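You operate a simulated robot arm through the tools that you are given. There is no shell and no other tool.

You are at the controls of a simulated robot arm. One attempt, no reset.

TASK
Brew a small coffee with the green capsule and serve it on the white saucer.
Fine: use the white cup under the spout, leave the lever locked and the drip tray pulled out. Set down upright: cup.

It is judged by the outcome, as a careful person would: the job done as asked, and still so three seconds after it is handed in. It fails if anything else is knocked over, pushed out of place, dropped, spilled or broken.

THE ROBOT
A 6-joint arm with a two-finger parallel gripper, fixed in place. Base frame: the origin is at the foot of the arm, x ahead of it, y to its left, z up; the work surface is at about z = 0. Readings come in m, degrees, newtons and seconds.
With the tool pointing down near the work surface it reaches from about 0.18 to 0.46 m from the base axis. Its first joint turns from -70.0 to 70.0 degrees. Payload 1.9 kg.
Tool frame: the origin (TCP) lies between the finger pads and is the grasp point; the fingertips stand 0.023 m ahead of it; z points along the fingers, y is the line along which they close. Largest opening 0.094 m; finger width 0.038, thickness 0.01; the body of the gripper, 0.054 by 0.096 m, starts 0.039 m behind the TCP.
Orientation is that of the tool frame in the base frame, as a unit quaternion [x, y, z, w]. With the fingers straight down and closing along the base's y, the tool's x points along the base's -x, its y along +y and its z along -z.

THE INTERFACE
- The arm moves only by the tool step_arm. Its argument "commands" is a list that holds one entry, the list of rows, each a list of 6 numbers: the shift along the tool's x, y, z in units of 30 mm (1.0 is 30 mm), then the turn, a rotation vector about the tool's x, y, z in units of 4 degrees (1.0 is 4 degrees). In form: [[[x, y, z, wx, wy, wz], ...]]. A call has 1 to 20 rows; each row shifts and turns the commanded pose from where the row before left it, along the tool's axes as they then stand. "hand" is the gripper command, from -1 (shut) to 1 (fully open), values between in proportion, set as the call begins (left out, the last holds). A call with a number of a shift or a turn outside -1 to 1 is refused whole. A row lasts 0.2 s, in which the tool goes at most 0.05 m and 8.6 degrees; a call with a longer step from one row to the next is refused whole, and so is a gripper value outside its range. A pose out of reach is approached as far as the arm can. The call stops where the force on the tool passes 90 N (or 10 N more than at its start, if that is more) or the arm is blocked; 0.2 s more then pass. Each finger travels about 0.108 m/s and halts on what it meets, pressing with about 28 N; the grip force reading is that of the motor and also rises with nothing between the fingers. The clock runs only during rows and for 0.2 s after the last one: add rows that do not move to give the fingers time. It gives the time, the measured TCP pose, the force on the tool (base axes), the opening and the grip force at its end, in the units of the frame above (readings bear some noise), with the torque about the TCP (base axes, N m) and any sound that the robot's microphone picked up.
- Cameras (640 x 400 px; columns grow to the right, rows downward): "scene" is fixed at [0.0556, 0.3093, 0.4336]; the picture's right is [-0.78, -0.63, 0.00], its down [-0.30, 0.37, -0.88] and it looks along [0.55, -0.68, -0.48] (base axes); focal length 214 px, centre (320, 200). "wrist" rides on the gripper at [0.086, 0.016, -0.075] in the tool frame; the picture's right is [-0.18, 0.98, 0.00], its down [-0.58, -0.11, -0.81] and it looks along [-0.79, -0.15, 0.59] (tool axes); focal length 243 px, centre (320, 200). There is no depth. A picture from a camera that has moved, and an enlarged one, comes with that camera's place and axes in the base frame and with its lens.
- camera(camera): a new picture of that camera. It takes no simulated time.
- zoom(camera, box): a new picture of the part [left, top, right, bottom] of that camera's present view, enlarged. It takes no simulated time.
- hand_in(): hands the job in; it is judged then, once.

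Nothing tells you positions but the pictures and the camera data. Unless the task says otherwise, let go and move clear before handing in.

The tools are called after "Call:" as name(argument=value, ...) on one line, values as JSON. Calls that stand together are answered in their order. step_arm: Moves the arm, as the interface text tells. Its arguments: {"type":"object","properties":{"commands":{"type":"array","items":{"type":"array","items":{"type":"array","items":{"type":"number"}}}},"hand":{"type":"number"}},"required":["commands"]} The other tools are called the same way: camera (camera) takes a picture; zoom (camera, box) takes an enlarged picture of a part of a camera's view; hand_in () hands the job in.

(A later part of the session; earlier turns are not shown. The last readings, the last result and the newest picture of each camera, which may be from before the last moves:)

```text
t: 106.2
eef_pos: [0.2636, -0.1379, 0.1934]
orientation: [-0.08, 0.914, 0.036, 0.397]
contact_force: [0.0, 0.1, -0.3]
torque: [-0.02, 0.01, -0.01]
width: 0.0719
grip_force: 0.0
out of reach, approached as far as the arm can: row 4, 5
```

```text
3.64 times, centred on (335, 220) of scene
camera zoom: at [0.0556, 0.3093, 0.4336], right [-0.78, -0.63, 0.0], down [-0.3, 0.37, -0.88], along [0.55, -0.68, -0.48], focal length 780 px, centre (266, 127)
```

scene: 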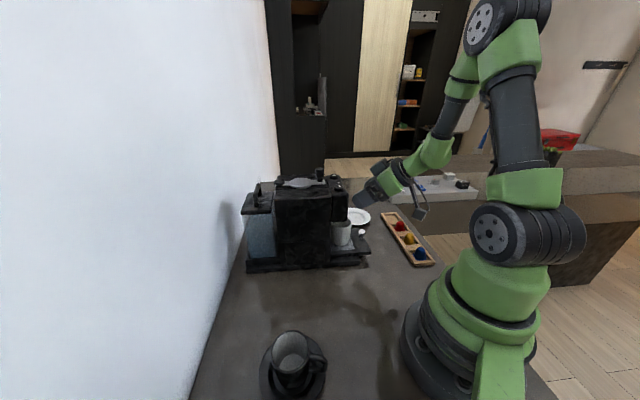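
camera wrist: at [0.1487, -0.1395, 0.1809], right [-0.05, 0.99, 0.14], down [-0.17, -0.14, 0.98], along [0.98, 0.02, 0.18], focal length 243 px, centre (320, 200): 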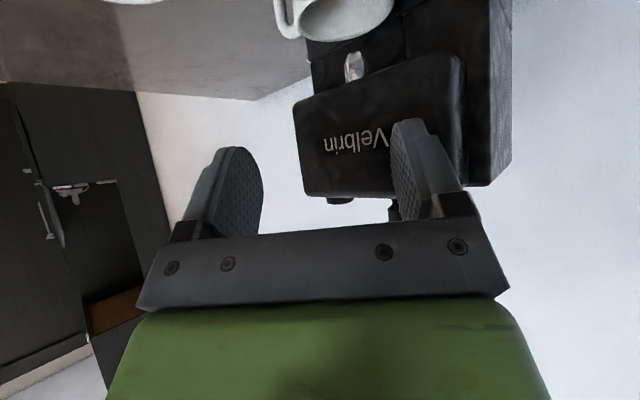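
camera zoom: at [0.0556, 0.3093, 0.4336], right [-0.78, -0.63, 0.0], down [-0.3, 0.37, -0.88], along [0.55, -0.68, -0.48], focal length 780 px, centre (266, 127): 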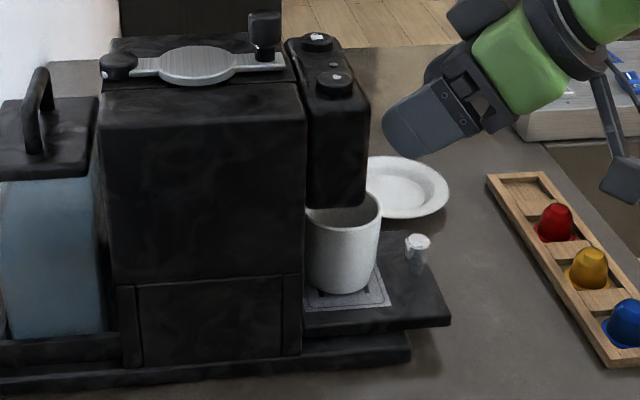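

The brew has finished: the LED is off and the stream has stopped. That steep tilt is out of reach this low, so I'll go another way. The tray has to end up pulled out anyway, so I'll gently test pulling its chrome knob, which may also bring the cup out from under the head. Straightening up first.

Call:
step_arm(commands=[[[-0.4, 0, -0.4, 0, 0, 0], [-0.4, 0, -0.4, 0, 0, 0], [0, 0, 0, 0, 0.979, 0], [0, 0, 0, 0, 0.979, 0], [0, 0, 0, 0, 0.979, 0], [0, 0, 0, 0, 0.979, 0], [0, 0, 0, 0, 0.979, 0], [0, 0, 0, 0, 0.979, 0], [0, 0, 0, 0, 0.979, 0], [0, 0, 0, 0, 0.979, 0], [0, 0, 0, 0, 0.979, 0], [0, 0, 0, 0, 0.979, 0], [0, 0, 0, 0, 0.979, 0], [0, 0, 0, 0, 0.979, 0]]])

Call:
step_arm(commands=[[[0, 0, 0, 0, 0, -0.98], [0, 0, 0, 0, 0, -0.98], [0, 0, 0, 0, 0, -0.98], [0, 0, 0, 0, 0, -0.98], [0, 0, 0, 0, 0, -0.98], [0, 0, 0, 0, 0, -0.98], [0, 0, 0, 0, 0, -0.98], [0, 0, 0, 0, 0, -0.98], [0, 0, 0, 0, 0, -0.98], [0, 0, 0, 0, 0, 0]]], hand=0.0)

Call:
camera(camera="wrist")

```text
t: 109.2
eef_pos: [0.2616, -0.1373, 0.2255]
orientation: [-0.086, 0.996, -0.001, 0.0]
contact_force: [0.3, 0.4, -0.5]
torque: [0.01, 0.01, -0.01]
width: 0.0721
grip_force: 0.0
```

```text
t: 111.4
eef_pos: [0.2621, -0.137, 0.2279]
orientation: [-0.385, 0.923, -0.001, 0.0]
contact_force: [-0.1, 0.3, 0.4]
torque: [0.02, -0.02, -0.03]
width: 0.0469
grip_force: 0.1
```

```text
taken
camera wrist: at [0.1887, -0.1858, 0.3017], right [-0.57, 0.82, 0.0], down [0.49, 0.34, 0.81], along [0.66, 0.46, -0.59], focal length 243 px, centre (320, 200)
```

wrist: 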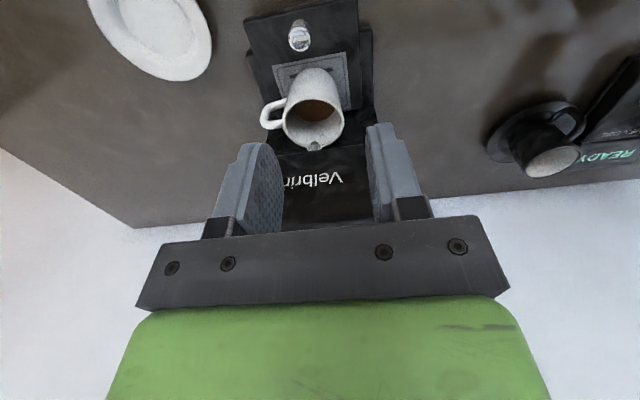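

Coffee is visible in the white cup. I'll pin down the tray knob position.

Call:
zoom(camera="wrist", box=[230, 0, 390, 160])

```text
2.50 times, centred on (310, 80) of wrist
camera zoom: at [0.1887, -0.1858, 0.3017], right [-0.57, 0.82, 0.0], down [0.49, 0.34, 0.81], along [0.66, 0.46, -0.59], focal length 606 px, centre (345, 500)
```

zoom: 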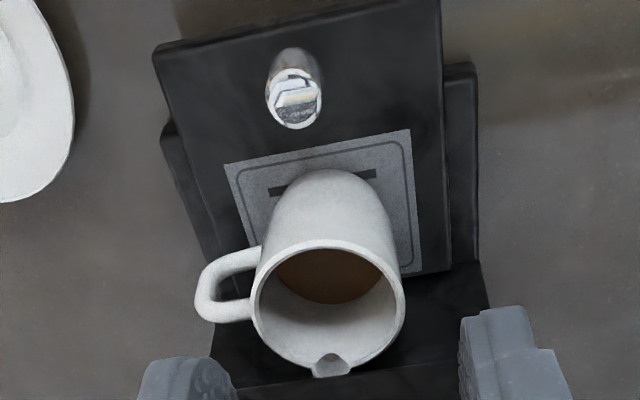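

Call:
step_arm(commands=[[[0.1, -0.517, 0.5, 0, 0, 0], [0, 0, 0.9, 0, 0, 0], [0, 0, 0.9, 0, 0, 0], [0, 0, 0.9, 0, 0, 0], [0, 0, 0.9, 0, 0, 0], [0, 0, 0, 0, 0, 0]]])

Call:
camera(camera="wrist")

Call:
zoom(camera="scene", box=[300, 180, 400, 270])

```text
t: 112.8
eef_pos: [0.2706, -0.1507, 0.1037]
orientation: [-0.383, 0.924, -0.002, 0.0]
contact_force: [0.1, -0.2, 0.3]
torque: [0.02, 0.02, 0.01]
width: 0.0469
grip_force: 0.1
```

```text
taken
camera wrist: at [0.1972, -0.1995, 0.1777], right [-0.57, 0.82, 0.0], down [0.49, 0.34, 0.81], along [0.66, 0.46, -0.59], focal length 243 px, centre (320, 200)
```

wrist: 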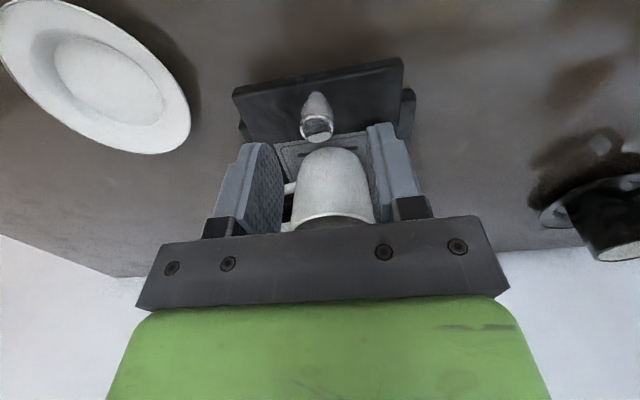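

```text
4.44 times, centred on (350, 225) of scene
camera zoom: at [0.0556, 0.3093, 0.4336], right [-0.78, -0.63, 0.0], down [-0.3, 0.37, -0.88], along [0.55, -0.68, -0.48], focal length 953 px, centre (187, 89)
```

zoom: 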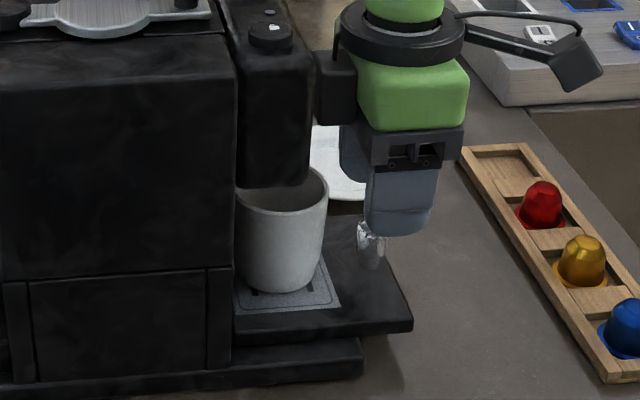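

Aligned over the tray knob. Descending and closing on its cap.

Call:
step_arm(commands=[[[0, 0, 0.6, 0, 0, 0], [0, 0, 0.6, 0, 0, 0], [0, 0, 0, 0, 0, 0]]])

Call:
step_arm(commands=[[[0, 0, 0, 0, 0, 0], [0, 0, 0, 0, 0, 0], [0, 0, 0, 0, 0, 0]]], hand=-1)

Call:
camera(camera="wrist")

Call:
zoom(camera="scene", box=[300, 180, 400, 270])

```text
t: 113.6
eef_pos: [0.2704, -0.151, 0.0677]
orientation: [-0.385, 0.923, -0.001, 0.0]
contact_force: [-0.7, -0.6, -0.4]
torque: [-0.01, 0.0, -0.01]
width: 0.047
grip_force: 0.0
```

```text
t: 114.4
eef_pos: [0.2725, -0.1515, 0.0676]
orientation: [-0.385, 0.923, -0.005, 0.003]
contact_force: [22.3, -25.3, -20.1]
torque: [-0.49, -0.31, -0.05]
width: 0.0201
grip_force: 45.2
```

```text
taken
camera wrist: at [0.1988, -0.2004, 0.142], right [-0.57, 0.82, -0.01], down [0.48, 0.34, 0.81], along [0.67, 0.46, -0.59], focal length 243 px, centre (320, 200)
```

wrist: 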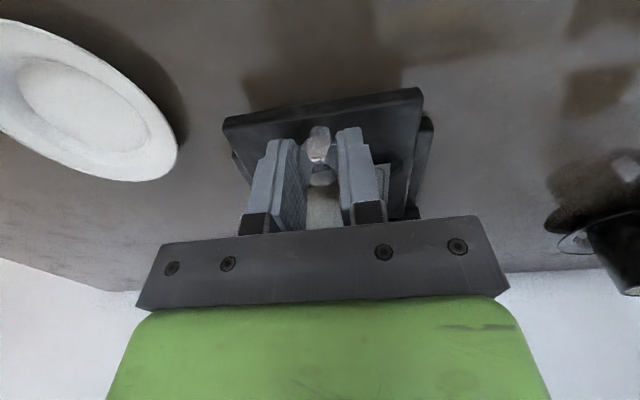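

```text
4.44 times, centred on (350, 225) of scene
camera zoom: at [0.0556, 0.3093, 0.4336], right [-0.78, -0.63, 0.0], down [-0.3, 0.37, -0.88], along [0.55, -0.68, -0.48], focal length 953 px, centre (187, 89)
```

zoom: 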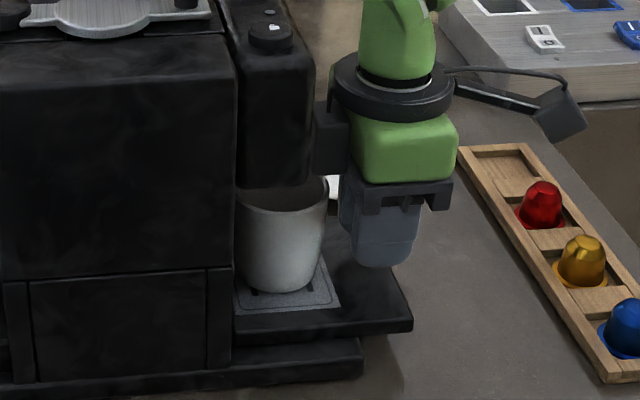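

Gripped at 20 mm, with some side strain. I'll relax that, then pull very gently outward a couple of millimetres.

Call:
step_arm(commands=[[[0, -0.075, 0.04, 0, 0, 0], [0, 0, 0, 0, 0, 0]]])

Call:
step_arm(commands=[[[0.05, 0, 0, 0, 0, 0], [0.05, 0, 0, 0, 0, 0], [0, 0, 0, 0, 0, 0]]])

Call:
zoom(camera="scene", box=[300, 180, 400, 270])

```text
t: 115.0
eef_pos: [0.2729, -0.1512, 0.067]
orientation: [-0.383, 0.924, -0.001, 0.0]
contact_force: [0.7, -3.7, 41.5]
torque: [-0.09, -0.06, 0.0]
width: 0.02
grip_force: 45.1
```

```text
t: 115.8
eef_pos: [0.2696, -0.1542, 0.0678]
orientation: [-0.383, 0.924, -0.001, 0.001]
contact_force: [0.8, 0.2, 39.8]
torque: [0.03, -0.13, 0.0]
width: 0.0199
grip_force: 44.8
```

```text
4.44 times, centred on (350, 225) of scene
camera zoom: at [0.0555, 0.3094, 0.4336], right [-0.78, -0.63, 0.0], down [-0.3, 0.37, -0.88], along [0.55, -0.68, -0.48], focal length 953 px, centre (187, 89)
```

zoom: 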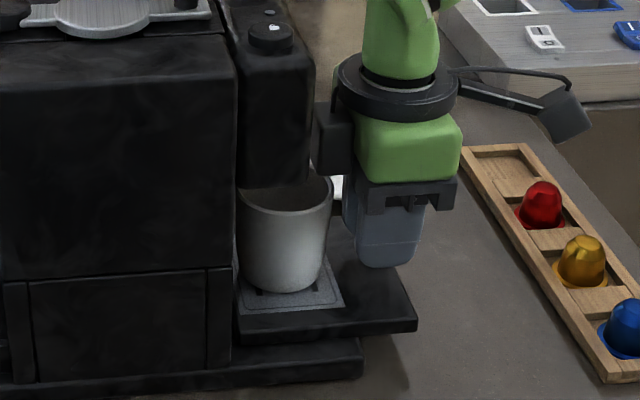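

The tray slides freely, so it was not fully out, and the cup rides along. I'll relieve the vertical push and keep pulling slowly while watching the force.

Call:
step_arm(commands=[[[0, 0, -0.025, 0, 0, 0], [0.08, 0, 0, 0, 0, 0], [0.08, 0, 0, 0, 0, 0], [0.08, 0, 0, 0, 0, 0], [0.08, 0, 0, 0, 0, 0], [0, 0, 0, 0, 0, 0]]])

Call:
zoom(camera="scene", box=[300, 180, 400, 270])

```text
t: 117.2
eef_pos: [0.2632, -0.1604, 0.0661]
orientation: [-0.385, 0.923, -0.001, 0.001]
contact_force: [19.1, -19.5, -41.4]
torque: [-0.36, -0.28, -0.03]
width: 0.0202
grip_force: 45.1
```

```text
4.44 times, centred on (350, 225) of scene
camera zoom: at [0.0556, 0.3093, 0.4337], right [-0.78, -0.63, 0.0], down [-0.3, 0.38, -0.88], along [0.55, -0.68, -0.48], focal length 953 px, centre (187, 89)
```

zoom: 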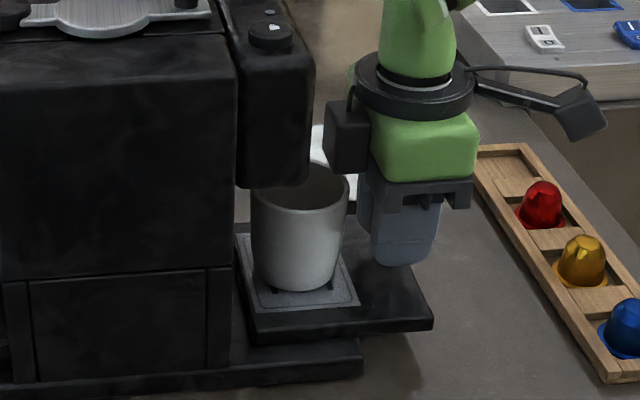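

It's sliding out and its rear edge is now visible. Relieving the strain and continuing.

Call:
step_arm(commands=[[[0, -0.05, 0.013, 0, 0, 0], [0.08, 0, 0, 0, 0, 0], [0.08, 0, 0, 0, 0, 0], [0.08, 0, 0, 0, 0, 0], [0.08, 0, 0, 0, 0, 0], [0, 0, 0, 0, 0, 0]]])

Call:
zoom(camera="scene", box=[300, 180, 400, 270])

```text
t: 118.6
eef_pos: [0.2573, -0.1686, 0.0682]
orientation: [-0.383, 0.924, 0.001, -0.001]
contact_force: [-11.3, 10.5, 12.6]
torque: [0.31, 0.19, 0.04]
width: 0.0202
grip_force: 44.4
```

```text
4.44 times, centred on (350, 225) of scene
camera zoom: at [0.0555, 0.3093, 0.4336], right [-0.78, -0.63, 0.0], down [-0.3, 0.37, -0.88], along [0.55, -0.68, -0.48], focal length 953 px, centre (187, 89)
```

zoom: 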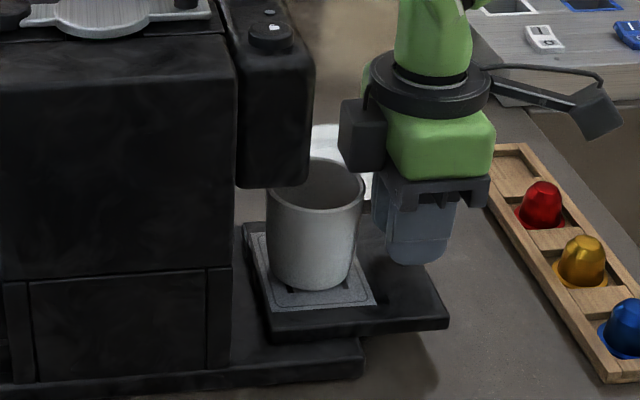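

Call:
step_arm(commands=[[[0, 0.02, 0, 0, 0, 0], [0.08, 0, 0, 0, 0, 0], [0.08, 0, 0, 0, 0, 0], [0.08, 0, 0, 0, 0, 0], [0.08, 0, 0, 0, 0, 0], [0, 0, 0, 0, 0, 0]]])

Call:
zoom(camera="scene", box=[300, 180, 400, 270])

```text
t: 120.0
eef_pos: [0.2499, -0.1744, 0.0671]
orientation: [-0.384, 0.923, 0.0, 0.0]
contact_force: [-15.5, 16.2, 22.2]
torque: [0.37, 0.35, 0.02]
width: 0.0201
grip_force: 44.4
```

```text
4.44 times, centred on (350, 225) of scene
camera zoom: at [0.0555, 0.3093, 0.4336], right [-0.78, -0.63, 0.0], down [-0.3, 0.37, -0.88], along [0.55, -0.68, -0.48], focal length 953 px, centre (187, 89)
```

zoom: 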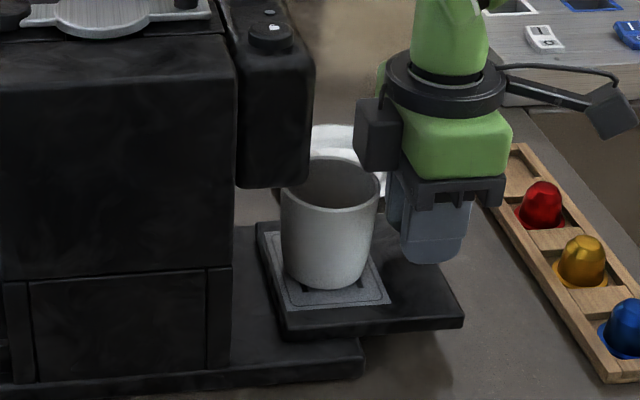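

The knob resists being lifted, so this is a guided drawer. I'm continuing to pull until I feel its stop.

Call:
step_arm(commands=[[[0, 0.02, -0.005, 0, 0, 0], [0.08, 0, 0, 0, 0, 0], [0.08, 0, 0, 0, 0, 0], [0.08, 0, 0, 0, 0, 0], [0.08, 0, 0, 0, 0, 0], [0, 0, 0, 0, 0, 0]]])

Call:
step_arm(commands=[[[0, 0.01, 0, 0, 0, 0], [0.08, 0, 0, 0, 0, 0], [0.08, 0, 0, 0, 0, 0], [0.08, 0, 0, 0, 0, 0], [0, 0, 0, 0, 0, 0]]])

Call:
zoom(camera="scene", box=[300, 180, 400, 270])

```text
t: 121.4
eef_pos: [0.2433, -0.1816, 0.0673]
orientation: [-0.384, 0.923, -0.001, 0.0]
contact_force: [-8.7, 7.7, 6.6]
torque: [0.19, 0.12, 0.04]
width: 0.0203
grip_force: 44.5
```

```text
t: 122.6
eef_pos: [0.2374, -0.1869, 0.0667]
orientation: [-0.384, 0.923, -0.001, 0.0]
contact_force: [-1.8, 1.1, -7.8]
torque: [0.03, 0.01, 0.03]
width: 0.0201
grip_force: 45.3
```

```text
4.44 times, centred on (350, 225) of scene
camera zoom: at [0.0556, 0.3093, 0.4336], right [-0.78, -0.63, 0.0], down [-0.3, 0.37, -0.88], along [0.55, -0.68, -0.48], focal length 953 px, centre (187, 89)
```

zoom: 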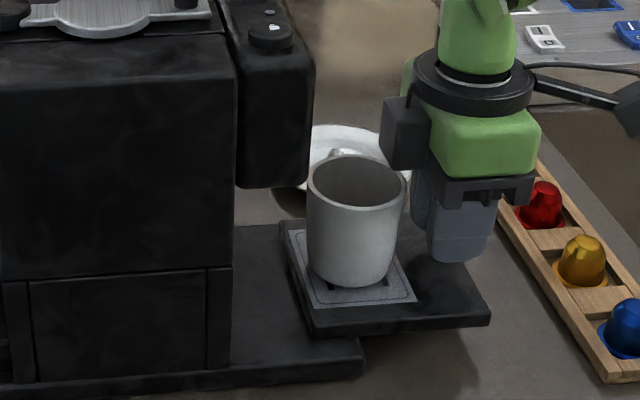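

About 5 cm out, no stop yet. A little further, carefully.

Call:
step_arm(commands=[[[0.08, 0, 0, 0, 0, 0], [0.08, 0, 0, 0, 0, 0], [0.08, 0, 0, 0, 0, 0], [0, 0, 0, 0, 0, 0]]])

Call:
zoom(camera="scene", box=[300, 180, 400, 270])

```text
t: 123.6
eef_pos: [0.2331, -0.1908, 0.0674]
orientation: [-0.384, 0.923, -0.001, 0.001]
contact_force: [1.9, -1.3, -12.7]
torque: [-0.03, -0.04, 0.03]
width: 0.0199
grip_force: 44.9
```

```text
4.44 times, centred on (350, 225) of scene
camera zoom: at [0.0556, 0.3093, 0.4337], right [-0.78, -0.63, 0.0], down [-0.3, 0.37, -0.88], along [0.55, -0.68, -0.48], focal length 953 px, centre (187, 89)
```

zoom: 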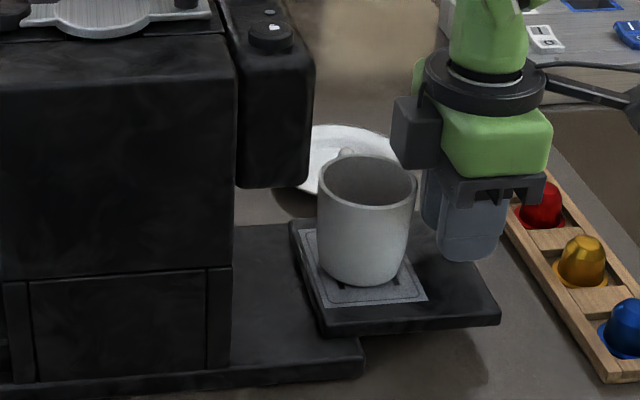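

Call:
step_arm(commands=[[[0.08, 0, 0, 0, 0, 0], [0.08, 0, 0, 0, 0, 0], [0, 0, 0, 0, 0, 0]]])

Call:
zoom(camera="scene", box=[300, 180, 400, 270])

```text
t: 124.4
eef_pos: [0.2287, -0.1946, 0.0665]
orientation: [-0.385, 0.923, 0.0, 0.0]
contact_force: [4.2, -5.1, -22.3]
torque: [-0.1, -0.14, -0.02]
width: 0.02
grip_force: 44.9
```

```text
4.44 times, centred on (350, 225) of scene
camera zoom: at [0.0556, 0.3093, 0.4337], right [-0.78, -0.63, 0.0], down [-0.3, 0.38, -0.88], along [0.55, -0.68, -0.48], focal length 953 px, centre (187, 89)
```

zoom: 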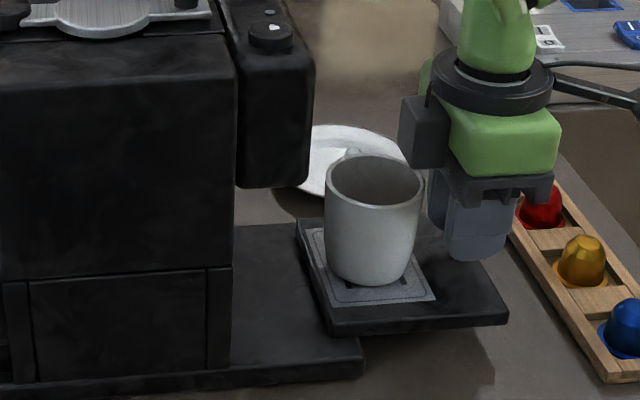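

Still free. A few more small steps, watching for the end stop.

Call:
step_arm(commands=[[[0.07, 0, 0.006, 0, 0, 0], [0.07, 0, 0, 0, 0, 0], [0, 0, 0, 0, 0, 0]]])

Call:
step_arm(commands=[[[0.07, 0, 0, 0, 0, 0], [0.07, 0, 0, 0, 0, 0], [0, 0, 0, 0, 0, 0]]])

Call:
zoom(camera="scene", box=[300, 180, 400, 270])

```text
t: 125.2
eef_pos: [0.2257, -0.1982, 0.0672]
orientation: [-0.384, 0.923, 0.0, 0.001]
contact_force: [-0.9, 1.5, -1.8]
torque: [0.0, 0.04, 0.01]
width: 0.0201
grip_force: 45.1
```

```text
t: 126.0
eef_pos: [0.2238, -0.1992, 0.0656]
orientation: [-0.384, 0.923, -0.001, 0.0]
contact_force: [1.0, -0.9, -5.1]
torque: [0.04, -0.14, -0.01]
width: 0.0203
grip_force: 45.1
```

```text
4.44 times, centred on (350, 225) of scene
camera zoom: at [0.0556, 0.3093, 0.4336], right [-0.78, -0.63, 0.0], down [-0.3, 0.37, -0.88], along [0.55, -0.68, -0.48], focal length 953 px, centre (187, 89)
```

zoom: 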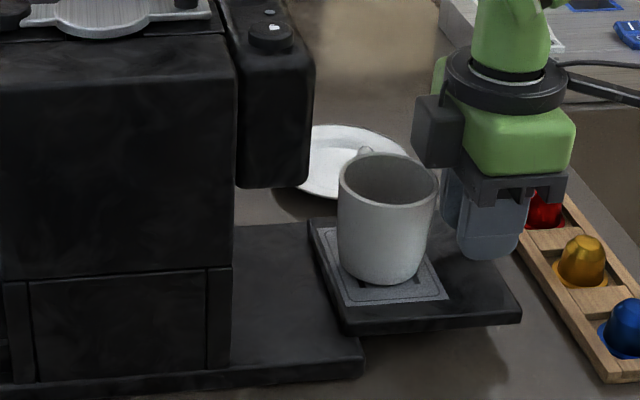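

I'll check whether the tray is still held by its guides this far out, by lifting half a millimetre.

Call:
step_arm(commands=[[[0, 0, -0.025, 0, 0, 0], [0, 0, 0, 0, 0, 0]]])

Call:
step_arm(commands=[[[0, 0, 0.025, 0, 0, 0], [0, 0, 0, 0, 0, 0]]])

```text
t: 126.6
eef_pos: [0.2236, -0.1997, 0.0676]
orientation: [-0.386, 0.923, -0.001, 0.001]
contact_force: [9.4, -10.2, -42.0]
torque: [-0.2, -0.14, 0.01]
width: 0.0202
grip_force: 44.7
```

```text
t: 127.2
eef_pos: [0.2244, -0.2004, 0.0666]
orientation: [-0.384, 0.923, -0.001, 0.0]
contact_force: [4.0, -4.8, -14.2]
torque: [-0.18, -0.02, 0.04]
width: 0.0199
grip_force: 45.1
```

It's firmly guided (42 N for under 1 mm of lift), so it won't tip. Continuing to find the end stop.

Call:
step_arm(commands=[[[0.07, 0, 0, 0, 0, 0], [0.07, 0, 0, 0, 0, 0], [0, 0, 0, 0, 0, 0]]])

Call:
step_arm(commands=[[[0.07, 0, 0, 0, 0, 0], [0.07, 0, 0, 0, 0, 0], [0, 0, 0, 0, 0, 0]]])

Call:
zoom(camera="scene", box=[300, 180, 400, 270])

```text
t: 128.0
eef_pos: [0.2206, -0.2033, 0.0679]
orientation: [-0.384, 0.923, -0.001, 0.001]
contact_force: [2.9, -2.2, -1.2]
torque: [-0.05, -0.04, -0.01]
width: 0.0203
grip_force: 45.0
```

```text
t: 128.8
eef_pos: [0.2165, -0.2064, 0.0679]
orientation: [-0.384, 0.923, -0.002, 0.0]
contact_force: [-4.4, 3.7, 23.5]
torque: [0.18, 0.07, 0.0]
width: 0.0201
grip_force: 44.6
```

```text
4.44 times, centred on (350, 225) of scene
camera zoom: at [0.0555, 0.3093, 0.4336], right [-0.78, -0.63, 0.0], down [-0.3, 0.37, -0.88], along [0.55, -0.68, -0.48], focal length 953 px, centre (187, 89)
```

zoom: 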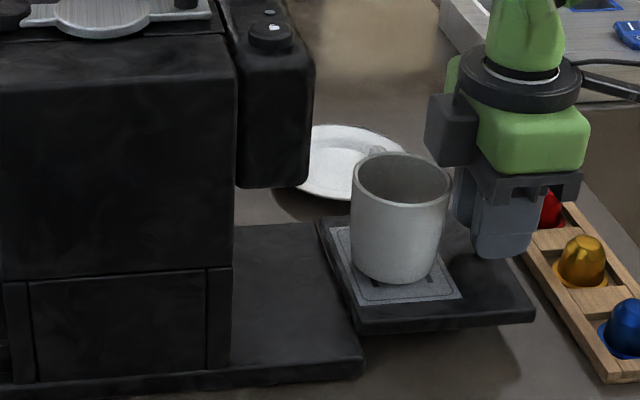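

The tray resists both up and down, so it's a true guided slide. Two more small steps to see if the stop is close.

Call:
step_arm(commands=[[[0.07, 0, 0, 0, 0, 0], [0.07, 0, 0, 0, 0, 0], [0, 0, 0, 0, 0, 0]]])

Call:
step_arm(commands=[[[0.07, 0, 0, 0, 0, 0], [0.07, 0, 0, 0, 0, 0], [0, 0, 0, 0, 0, 0]]])

Call:
zoom(camera="scene", box=[300, 180, 400, 270])

```text
t: 129.6
eef_pos: [0.2155, -0.2095, 0.0669]
orientation: [-0.384, 0.923, -0.001, 0.001]
contact_force: [-7.7, 7.1, 34.2]
torque: [0.17, 0.19, 0.03]
width: 0.0203
grip_force: 44.7
```

```text
t: 130.4
eef_pos: [0.2119, -0.2123, 0.0686]
orientation: [-0.385, 0.923, -0.001, 0.0]
contact_force: [6.1, 22.0, 33.3]
torque: [0.59, -0.22, 0.01]
width: 0.0202
grip_force: 44.7
```

```text
4.44 times, centred on (350, 225) of scene
camera zoom: at [0.0555, 0.3094, 0.4336], right [-0.78, -0.63, 0.0], down [-0.3, 0.37, -0.88], along [0.55, -0.68, -0.48], focal length 953 px, centre (187, 89)
```

zoom: 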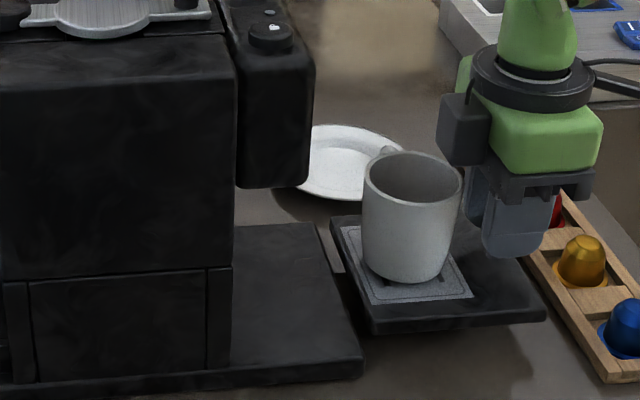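

That's the end stop: about 20 N resistance at 86 mm of travel. The tray is fully pulled out with the cup upright on it. Relaxing the strain, releasing the knob and rising.

Call:
step_arm(commands=[[[-0.03, 0, -0.018, 0, 0, 0], [0, 0, 0, 0, 0, 0]]])

Call:
step_arm(commands=[[[0, 0, 0, 0, 0, 0], [0, 0, 0, 0, 0, 0]]], hand=-0.1)

Call:
step_arm(commands=[[[0, 0, -0.4, 0, 0, 0], [0, 0, -0.8, 0, 0, 0], [0, 0, -0.8, 0, 0, 0], [0, 0, -0.8, 0, 0, 0], [0, 0, -0.8, 0, 0, 0], [0, 0, -0.8, 0, 0, 0]]])

Call:
camera(camera="wrist")

Call:
zoom(camera="scene", box=[300, 180, 400, 270])

```text
t: 131.0
eef_pos: [0.2115, -0.2117, 0.067]
orientation: [-0.384, 0.923, -0.001, 0.001]
contact_force: [-1.0, 7.9, 11.6]
torque: [0.14, 0.03, -0.05]
width: 0.0201
grip_force: 45.0
```

```text
t: 131.6
eef_pos: [0.2119, -0.2116, 0.0685]
orientation: [-0.384, 0.923, -0.001, 0.0]
contact_force: [-0.4, -0.3, -0.4]
torque: [-0.01, -0.01, -0.01]
width: 0.0424
grip_force: 0.0
```

```text
t: 133.0
eef_pos: [0.212, -0.211, 0.2004]
orientation: [-0.384, 0.923, -0.001, 0.0]
contact_force: [-1.0, -0.2, 0.6]
torque: [0.04, -0.01, -0.03]
width: 0.0423
grip_force: 0.1
```

```text
taken
camera wrist: at [0.139, -0.261, 0.2742], right [-0.57, 0.82, 0.0], down [0.49, 0.34, 0.81], along [0.66, 0.46, -0.59], focal length 243 px, centre (320, 200)
```

wrist: 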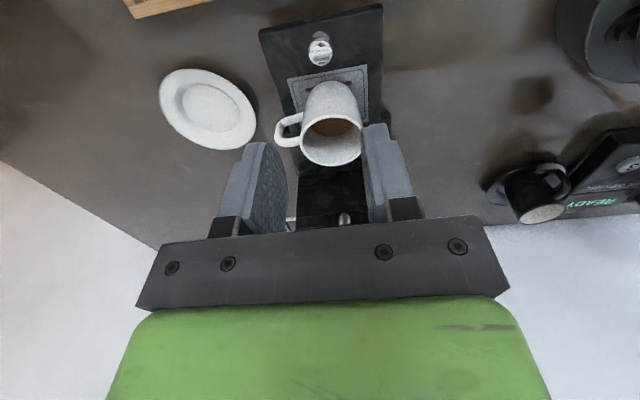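

```text
4.44 times, centred on (350, 225) of scene
camera zoom: at [0.0556, 0.3093, 0.4336], right [-0.78, -0.63, 0.0], down [-0.3, 0.37, -0.88], along [0.55, -0.68, -0.48], focal length 953 px, centre (187, 89)
```

zoom: 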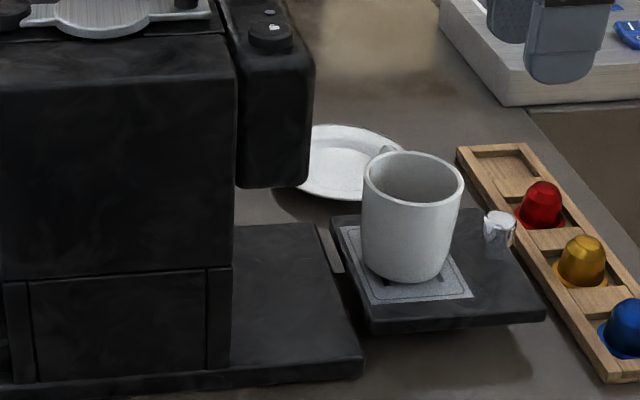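

The tray stays put fully out, and the cup with the coffee is clear of the head. I'll grasp the cup from above, closing along f and perpendicular to its handle. Rotating the hand and re-measuring the cup.

Call:
zoom(camera="wrist", box=[250, 0, 400, 180])

Call:
step_arm(commands=[[[0, 0, 0, 0, 0, 1], [0, 0, 0, 0, 0, 1], [0, 0, 0, 0, 0, 1], [0, 0, 0, 0, 0, 1], [0, 0, 0, 0, 0, 1], [0, 0, 0, 0, 0, 1], [0, 0, 0, 0, 0, 1], [0, 0, 0, 0, 0, 1], [0, 0, 0, 0, 0, 1], [0, 0, 0, 0, 0, 1], [0, 0, 0, 0, 0, 1], [0, 0, 0, 0, 0, 1], [0, 0, 0, 0, 0, 1], [0, 0, 0, 0, 0, 1], [0, 0, 0, 0, 0, 1], [0, 0, 0, 0, 0, 1], [0, 0, 0, 0, 0, 1], [0, 0, 0, 0, 0, 1], [0, 0, 0, 0, 0, 1], [0, 0, 0, 0, 0, 1]]], hand=0.7)

Call:
step_arm(commands=[[[0, 0, 0, 0, 0, 1], [0, 0, 0, 0, 0, 1], [0, 0, 0, 0, 0, 0.5], [0, 0, 0, 0, 0, 0]]])

Call:
camera(camera="wrist")

```text
2.22 times, centred on (325, 90) of wrist
camera zoom: at [0.139, -0.261, 0.2742], right [-0.57, 0.82, 0.0], down [0.49, 0.34, 0.81], along [0.66, 0.46, -0.59], focal length 539 px, centre (309, 444)
```

zoom: 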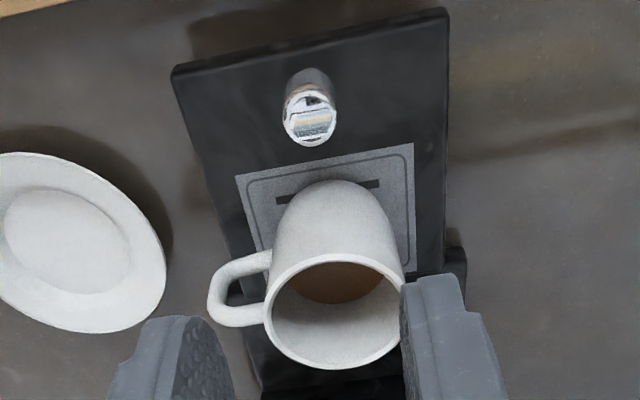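

```text
t: 137.2
eef_pos: [0.2126, -0.2115, 0.1998]
orientation: [0.3, 0.954, -0.001, 0.001]
contact_force: [0.4, 1.2, 0.3]
torque: [0.01, -0.05, -0.02]
width: 0.08
grip_force: 0.0
```

```text
t: 138.2
eef_pos: [0.2119, -0.2123, 0.1999]
orientation: [0.381, 0.925, -0.001, 0.001]
contact_force: [-0.1, 0.2, -0.7]
torque: [0.04, 0.04, 0.04]
width: 0.0798
grip_force: 0.0
```

```text
taken
camera wrist: at [0.1617, -0.1381, 0.2739], right [0.82, 0.57, 0.0], down [0.33, -0.49, 0.81], along [0.46, -0.66, -0.59], focal length 243 px, centre (320, 200)
```

wrist: 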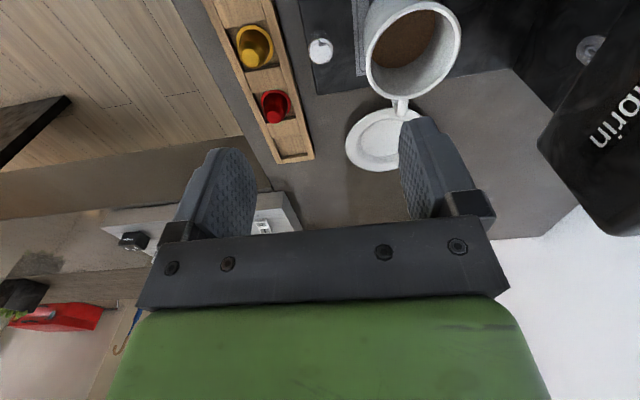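

Call:
step_arm(commands=[[[0.05, 1.0, 0, 0, 0, 0], [0.05, 1.0, 0, 0, 0, 0], [0, 0.07, 0.8, 0, 0, 0], [0, 0, 0, 0, 0, 0]]])

Call:
camera(camera="wrist")

Call:
zoom(camera="scene", box=[300, 170, 400, 270])

```text
t: 139.2
eef_pos: [0.2531, -0.1644, 0.1759]
orientation: [0.38, 0.925, 0.0, 0.001]
contact_force: [0.4, -0.1, -0.4]
torque: [-0.01, 0.0, 0.02]
width: 0.08
grip_force: 0.0
```

```text
taken
camera wrist: at [0.2032, -0.091, 0.2502], right [0.82, 0.57, 0.0], down [0.33, -0.49, 0.81], along [0.46, -0.66, -0.59], focal length 243 px, centre (320, 200)
```

wrist: 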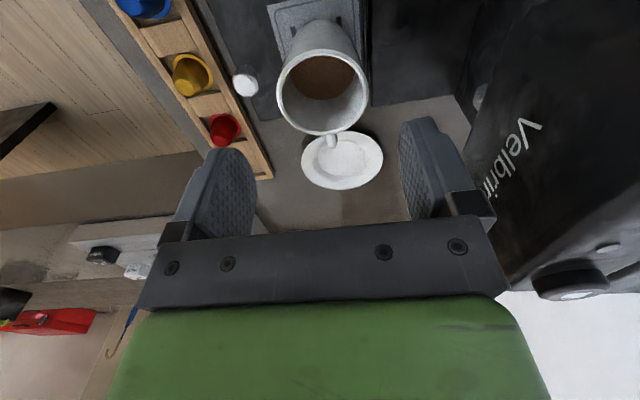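

```text
4.00 times, centred on (350, 220) of scene
camera zoom: at [0.0556, 0.3093, 0.4336], right [-0.78, -0.63, 0.0], down [-0.3, 0.37, -0.88], along [0.55, -0.68, -0.48], focal length 858 px, centre (200, 120)
```

zoom: 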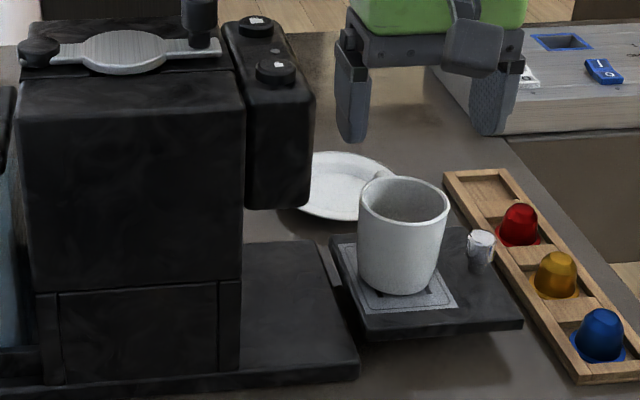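

The cup centre is about (0.256,-0.164) with its rim at z≈0.093. A small centring shift, then I'll descend with the fingers on either side, staying above the tray knob.

Call:
step_arm(commands=[[[-0.06, 0.07, 0.6, 0, 0, 0], [0, 0, 0.6, 0, 0, 0], [0, 0, 0, 0, 0, 0]]])

Call:
camera(camera="wrist")

Call:
zoom(camera="scene", box=[300, 170, 400, 270])

```text
t: 140.0
eef_pos: [0.256, -0.1641, 0.1387]
orientation: [0.381, 0.925, 0.0, 0.001]
contact_force: [0.2, -0.6, 0.4]
torque: [0.01, 0.05, 0.01]
width: 0.0798
grip_force: 0.0
```

```text
taken
camera wrist: at [0.2062, -0.0908, 0.2143], right [0.82, 0.57, 0.0], down [0.34, -0.49, 0.81], along [0.46, -0.66, -0.59], focal length 243 px, centre (320, 200)
```

wrist: 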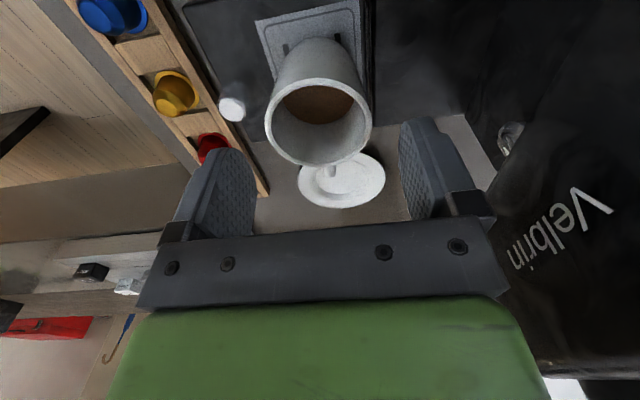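

```text
4.00 times, centred on (350, 220) of scene
camera zoom: at [0.0556, 0.3093, 0.4336], right [-0.78, -0.63, 0.0], down [-0.3, 0.37, -0.88], along [0.55, -0.68, -0.48], focal length 858 px, centre (200, 120)
```

zoom: 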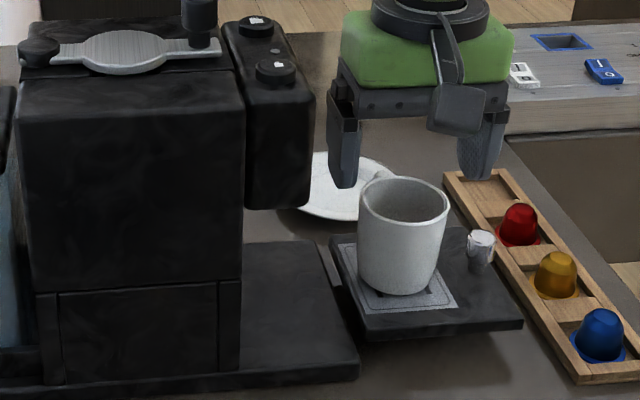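

Centred. Lowering the last 5 cm.

Call:
step_arm(commands=[[[0, 0, 0.55, 0, 0, 0], [0, 0, 0.55, 0, 0, 0], [0, 0, 0.53, 0, 0, 0], [0, 0, 0, 0, 0, 0]]])

Call:
zoom(camera="scene", box=[300, 170, 400, 270])

Call:
camera(camera="wrist")

```text
t: 141.0
eef_pos: [0.2567, -0.1649, 0.0906]
orientation: [0.381, 0.925, 0.0, 0.001]
contact_force: [-0.1, 0.0, 0.3]
torque: [0.01, 0.02, 0.0]
width: 0.0799
grip_force: 0.0
```

```text
4.00 times, centred on (350, 220) of scene
camera zoom: at [0.0556, 0.3093, 0.4336], right [-0.78, -0.63, 0.0], down [-0.3, 0.37, -0.88], along [0.55, -0.68, -0.48], focal length 858 px, centre (200, 120)
```

zoom: 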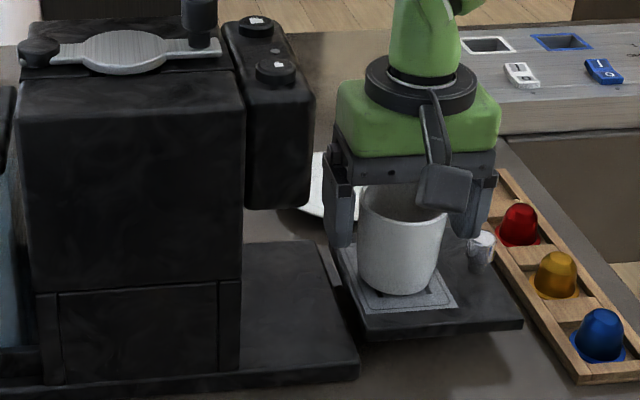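

```text
taken
camera wrist: at [0.206, -0.0913, 0.1651], right [0.82, 0.57, 0.0], down [0.33, -0.49, 0.81], along [0.46, -0.66, -0.59], focal length 243 px, centre (320, 200)
```

wrist: 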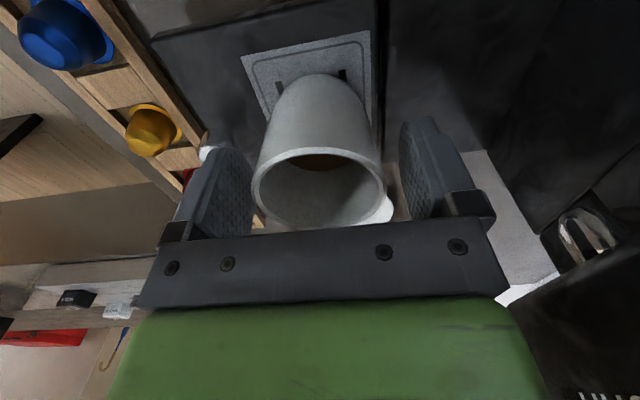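

Fingers are around the cup. Going 2 mm lower, then closing in stages to be gentle.

Call:
step_arm(commands=[[[0, 0, 0.07, 0, 0, 0], [0, 0, 0, 0, 0, 0]]], hand=0.36)

Call:
step_arm(commands=[[[0, 0, 0, 0, 0, 0]]], hand=0.25)

Call:
camera(camera="wrist")

```text
t: 141.6
eef_pos: [0.2568, -0.1648, 0.0879]
orientation: [0.381, 0.924, 0.0, 0.001]
contact_force: [-0.3, -0.4, -1.0]
torque: [-0.02, -0.03, 0.02]
width: 0.0642
grip_force: 0.1
```

```text
t: 142.0
eef_pos: [0.2567, -0.165, 0.0898]
orientation: [0.381, 0.925, 0.0, 0.001]
contact_force: [-0.1, -0.3, 0.1]
torque: [0.0, -0.01, -0.01]
width: 0.0587
grip_force: 0.2
```

```text
taken
camera wrist: at [0.206, -0.0917, 0.1632], right [0.82, 0.57, 0.0], down [0.33, -0.49, 0.81], along [0.46, -0.66, -0.59], focal length 243 px, centre (320, 200)
```

wrist: 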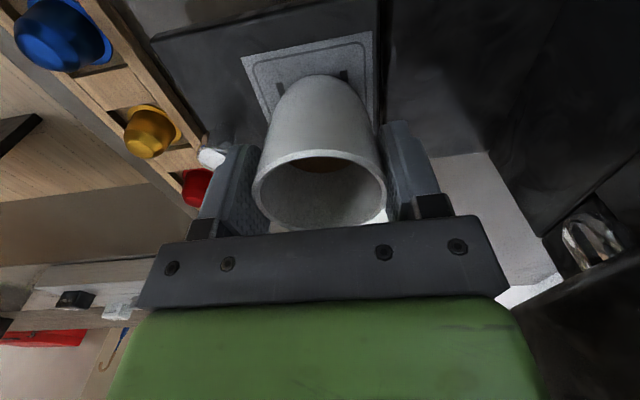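

Call:
step_arm(commands=[[[0, 0, 0, 0, 0, 0]]], hand=0.18)

Call:
step_arm(commands=[[[0, 0, 0, 0, 0, 0], [0, 0, 0, 0, 0, 0], [0, 0, 0, 0, 0, 0]]], hand=-1)

Call:
camera(camera="wrist")

Call:
zoom(camera="scene", box=[300, 170, 400, 270])

```text
t: 142.4
eef_pos: [0.2554, -0.1652, 0.0879]
orientation: [0.381, 0.925, -0.001, 0.001]
contact_force: [0.1, -0.4, 0.6]
torque: [-0.07, -0.02, 0.01]
width: 0.0588
grip_force: 27.6
```

```text
t: 143.2
eef_pos: [0.2571, -0.1654, 0.0882]
orientation: [0.382, 0.924, 0.0, 0.0]
contact_force: [-0.6, -0.3, -0.3]
torque: [-0.01, -0.01, 0.01]
width: 0.0584
grip_force: 28.4
```

```text
taken
camera wrist: at [0.206, -0.0916, 0.1632], right [0.82, 0.57, 0.0], down [0.33, -0.49, 0.81], along [0.46, -0.66, -0.59], focal length 243 px, centre (320, 200)
```

wrist: 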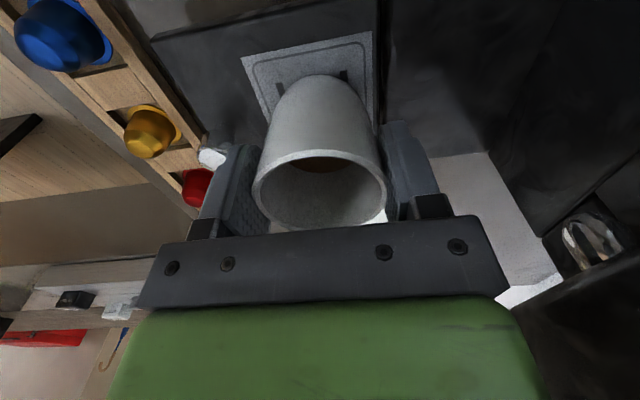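

```text
4.00 times, centred on (350, 220) of scene
camera zoom: at [0.0556, 0.3093, 0.4336], right [-0.78, -0.63, 0.0], down [-0.3, 0.37, -0.88], along [0.55, -0.68, -0.48], focal length 858 px, centre (200, 120)
```

zoom: 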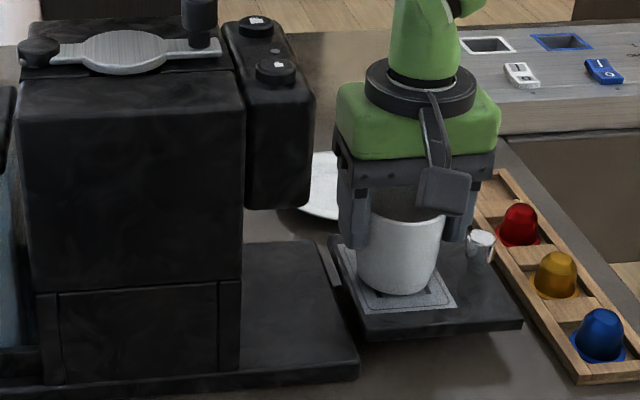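

Firm grip at 58.4 mm. Lifting slowly and checking that the cup stays level.

Call:
step_arm(commands=[[[0, 0, -0.1, 0, 0, 0], [0, 0, -0.15, 0, 0, 0], [0, 0, -0.2, 0, 0, 0], [0, 0, -0.2, 0, 0, 0], [0, 0, 0, 0, 0, 0]]])

Call:
zoom(camera="scene", box=[300, 170, 400, 270])

```text
t: 144.4
eef_pos: [0.2574, -0.165, 0.1091]
orientation: [0.381, 0.925, 0.0, 0.001]
contact_force: [0.9, -1.1, -1.1]
torque: [0.0, -0.03, 0.02]
width: 0.0586
grip_force: 28.0
```

```text
4.00 times, centred on (350, 220) of scene
camera zoom: at [0.0556, 0.3093, 0.4336], right [-0.78, -0.63, 0.0], down [-0.3, 0.37, -0.88], along [0.55, -0.68, -0.48], focal length 858 px, centre (200, 120)
```

zoom: 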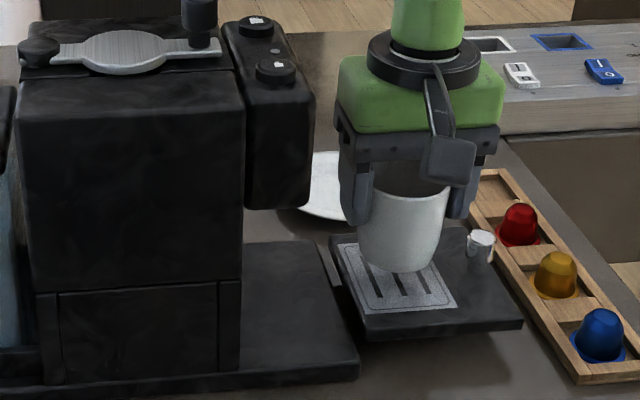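

Level and secure. Raising further, then carrying it slowly along +s to the saucer.

Call:
step_arm(commands=[[[0, 0, -0.2, 0, 0, 0], [0, 0, -0.3, 0, 0, 0], [0, 0, -0.3, 0, 0, 0], [0, 0, -0.3, 0, 0, 0], [0, 0, -0.1, 0, 0, 0], [0, 0, 0, 0, 0, 0]]])

Call:
step_arm(commands=[[[-0.15, 0, 0, 0, 0, 0], [-0.3, 0, 0, 0, 0, 0], [-0.4, 0, 0, 0, 0, 0], [-0.45, 0, 0, 0, 0, 0], [-0.45, 0, 0, 0, 0, 0], [-0.45, 0, 0, 0, 0, 0], [-0.4, 0, 0, 0, 0, 0], [-0.3, 0, 0, 0, 0, 0], [-0.15, 0, 0, 0, 0, 0], [0, 0, 0, 0, 0, 0]]])

Call:
camera(camera="wrist")

Call:
camera(camera="scene")

```text
t: 145.8
eef_pos: [0.2572, -0.1654, 0.1447]
orientation: [0.381, 0.925, -0.001, 0.0]
contact_force: [0.2, 0.2, -1.5]
torque: [0.03, 0.0, 0.0]
width: 0.0585
grip_force: 27.6
```

```text
t: 148.0
eef_pos: [0.3223, -0.2296, 0.1443]
orientation: [0.381, 0.925, 0.0, 0.0]
contact_force: [0.1, -0.6, -1.6]
torque: [0.03, -0.01, 0.0]
width: 0.0584
grip_force: 27.8
```

```text
taken
camera wrist: at [0.2711, -0.1566, 0.2188], right [0.82, 0.57, 0.0], down [0.34, -0.49, 0.81], along [0.46, -0.66, -0.59], focal length 243 px, centre (320, 200)
```

wrist: 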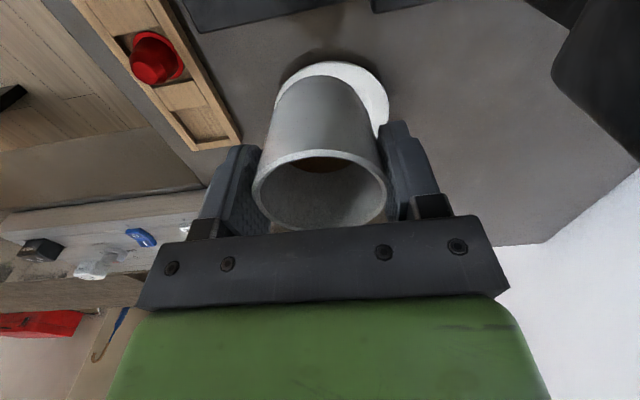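

```text
taken
```

scene: 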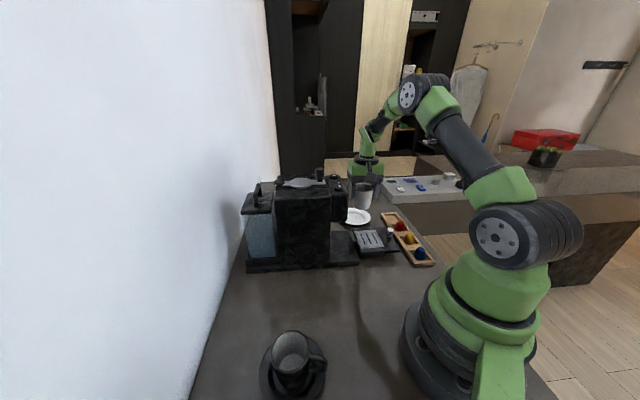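

Call:
zoom(camera="scene", box=[320, 170, 400, 240])

Call:
zoom(camera="wrist", box=[220, 30, 420, 240])

```text
5.71 times, centred on (360, 205) of scene
camera zoom: at [0.0556, 0.3093, 0.4336], right [-0.78, -0.63, 0.0], down [-0.3, 0.37, -0.88], along [0.55, -0.68, -0.48], focal length 1226 px, centre (91, 171)
```

zoom: 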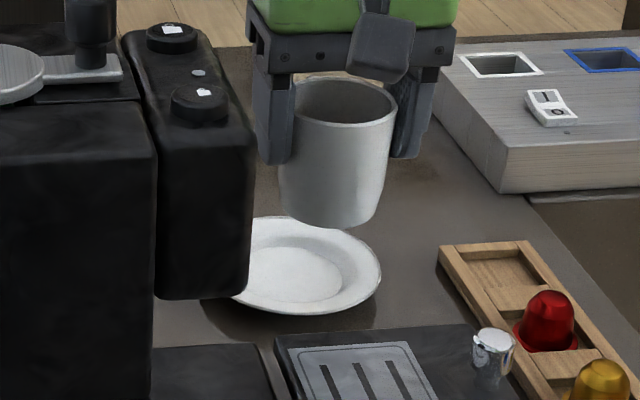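

```text
1.90 times, centred on (320, 135) of wrist
camera zoom: at [0.2711, -0.1566, 0.2188], right [0.82, 0.57, 0.0], down [0.34, -0.49, 0.81], along [0.46, -0.66, -0.59], focal length 462 px, centre (320, 324)
```

zoom: 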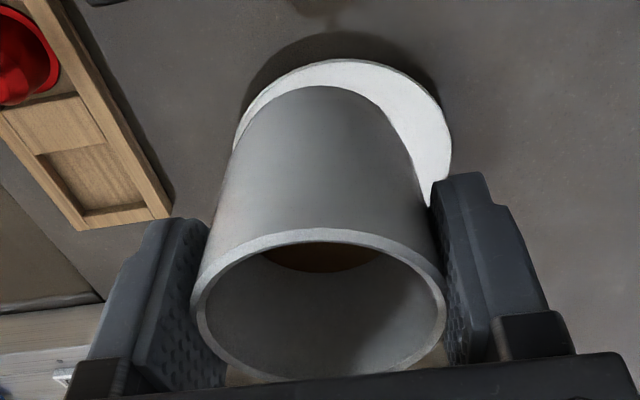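

The saucer centre comes out at (0.360,-0.271). Moving over it while lowering to a safe height, gently.

Call:
step_arm(commands=[[[-0.15, -0.01, 0.2, 0, 0, 0], [-0.3, -0.015, 0.3, 0, 0, 0], [-0.35, -0.015, 0.3, 0, 0, 0], [-0.35, -0.015, 0.3, 0, 0, 0], [-0.35, -0.015, 0.2, 0, 0, 0], [-0.26, -0.015, 0.15, 0, 0, 0], [-0.15, -0.01, 0, 0, 0, 0], [0, 0, 0, 0, 0, 0]]])

Call:
camera(camera="wrist")

Call:
zoom(camera="scene", box=[320, 170, 400, 240])

```text
t: 149.8
eef_pos: [0.3603, -0.2728, 0.1011]
orientation: [0.382, 0.924, 0.0, 0.001]
contact_force: [-0.4, -0.8, -1.6]
torque: [0.03, 0.03, -0.02]
width: 0.0585
grip_force: 28.3
```

```text
taken
camera wrist: at [0.3095, -0.1989, 0.1758], right [0.82, 0.57, 0.0], down [0.34, -0.49, 0.81], along [0.46, -0.66, -0.59], focal length 243 px, centre (320, 200)
```

wrist: 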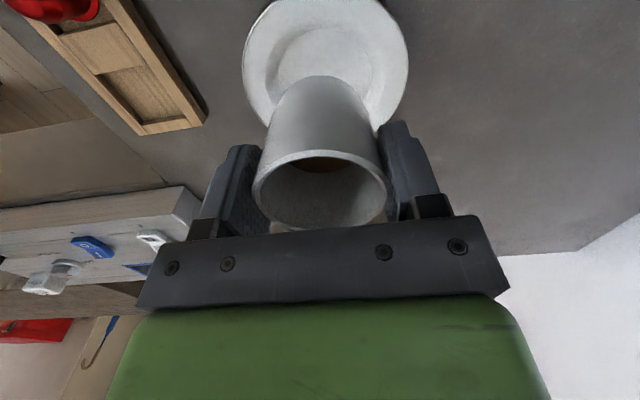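

```text
5.71 times, centred on (360, 205) of scene
camera zoom: at [0.0556, 0.3093, 0.4336], right [-0.78, -0.63, 0.0], down [-0.3, 0.37, -0.88], along [0.55, -0.68, -0.48], focal length 1226 px, centre (91, 171)
```

zoom: 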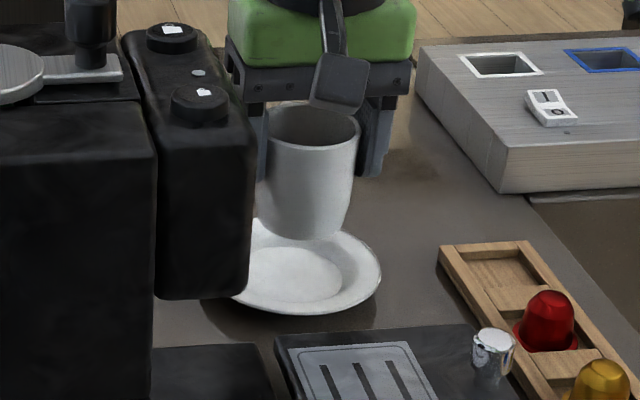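

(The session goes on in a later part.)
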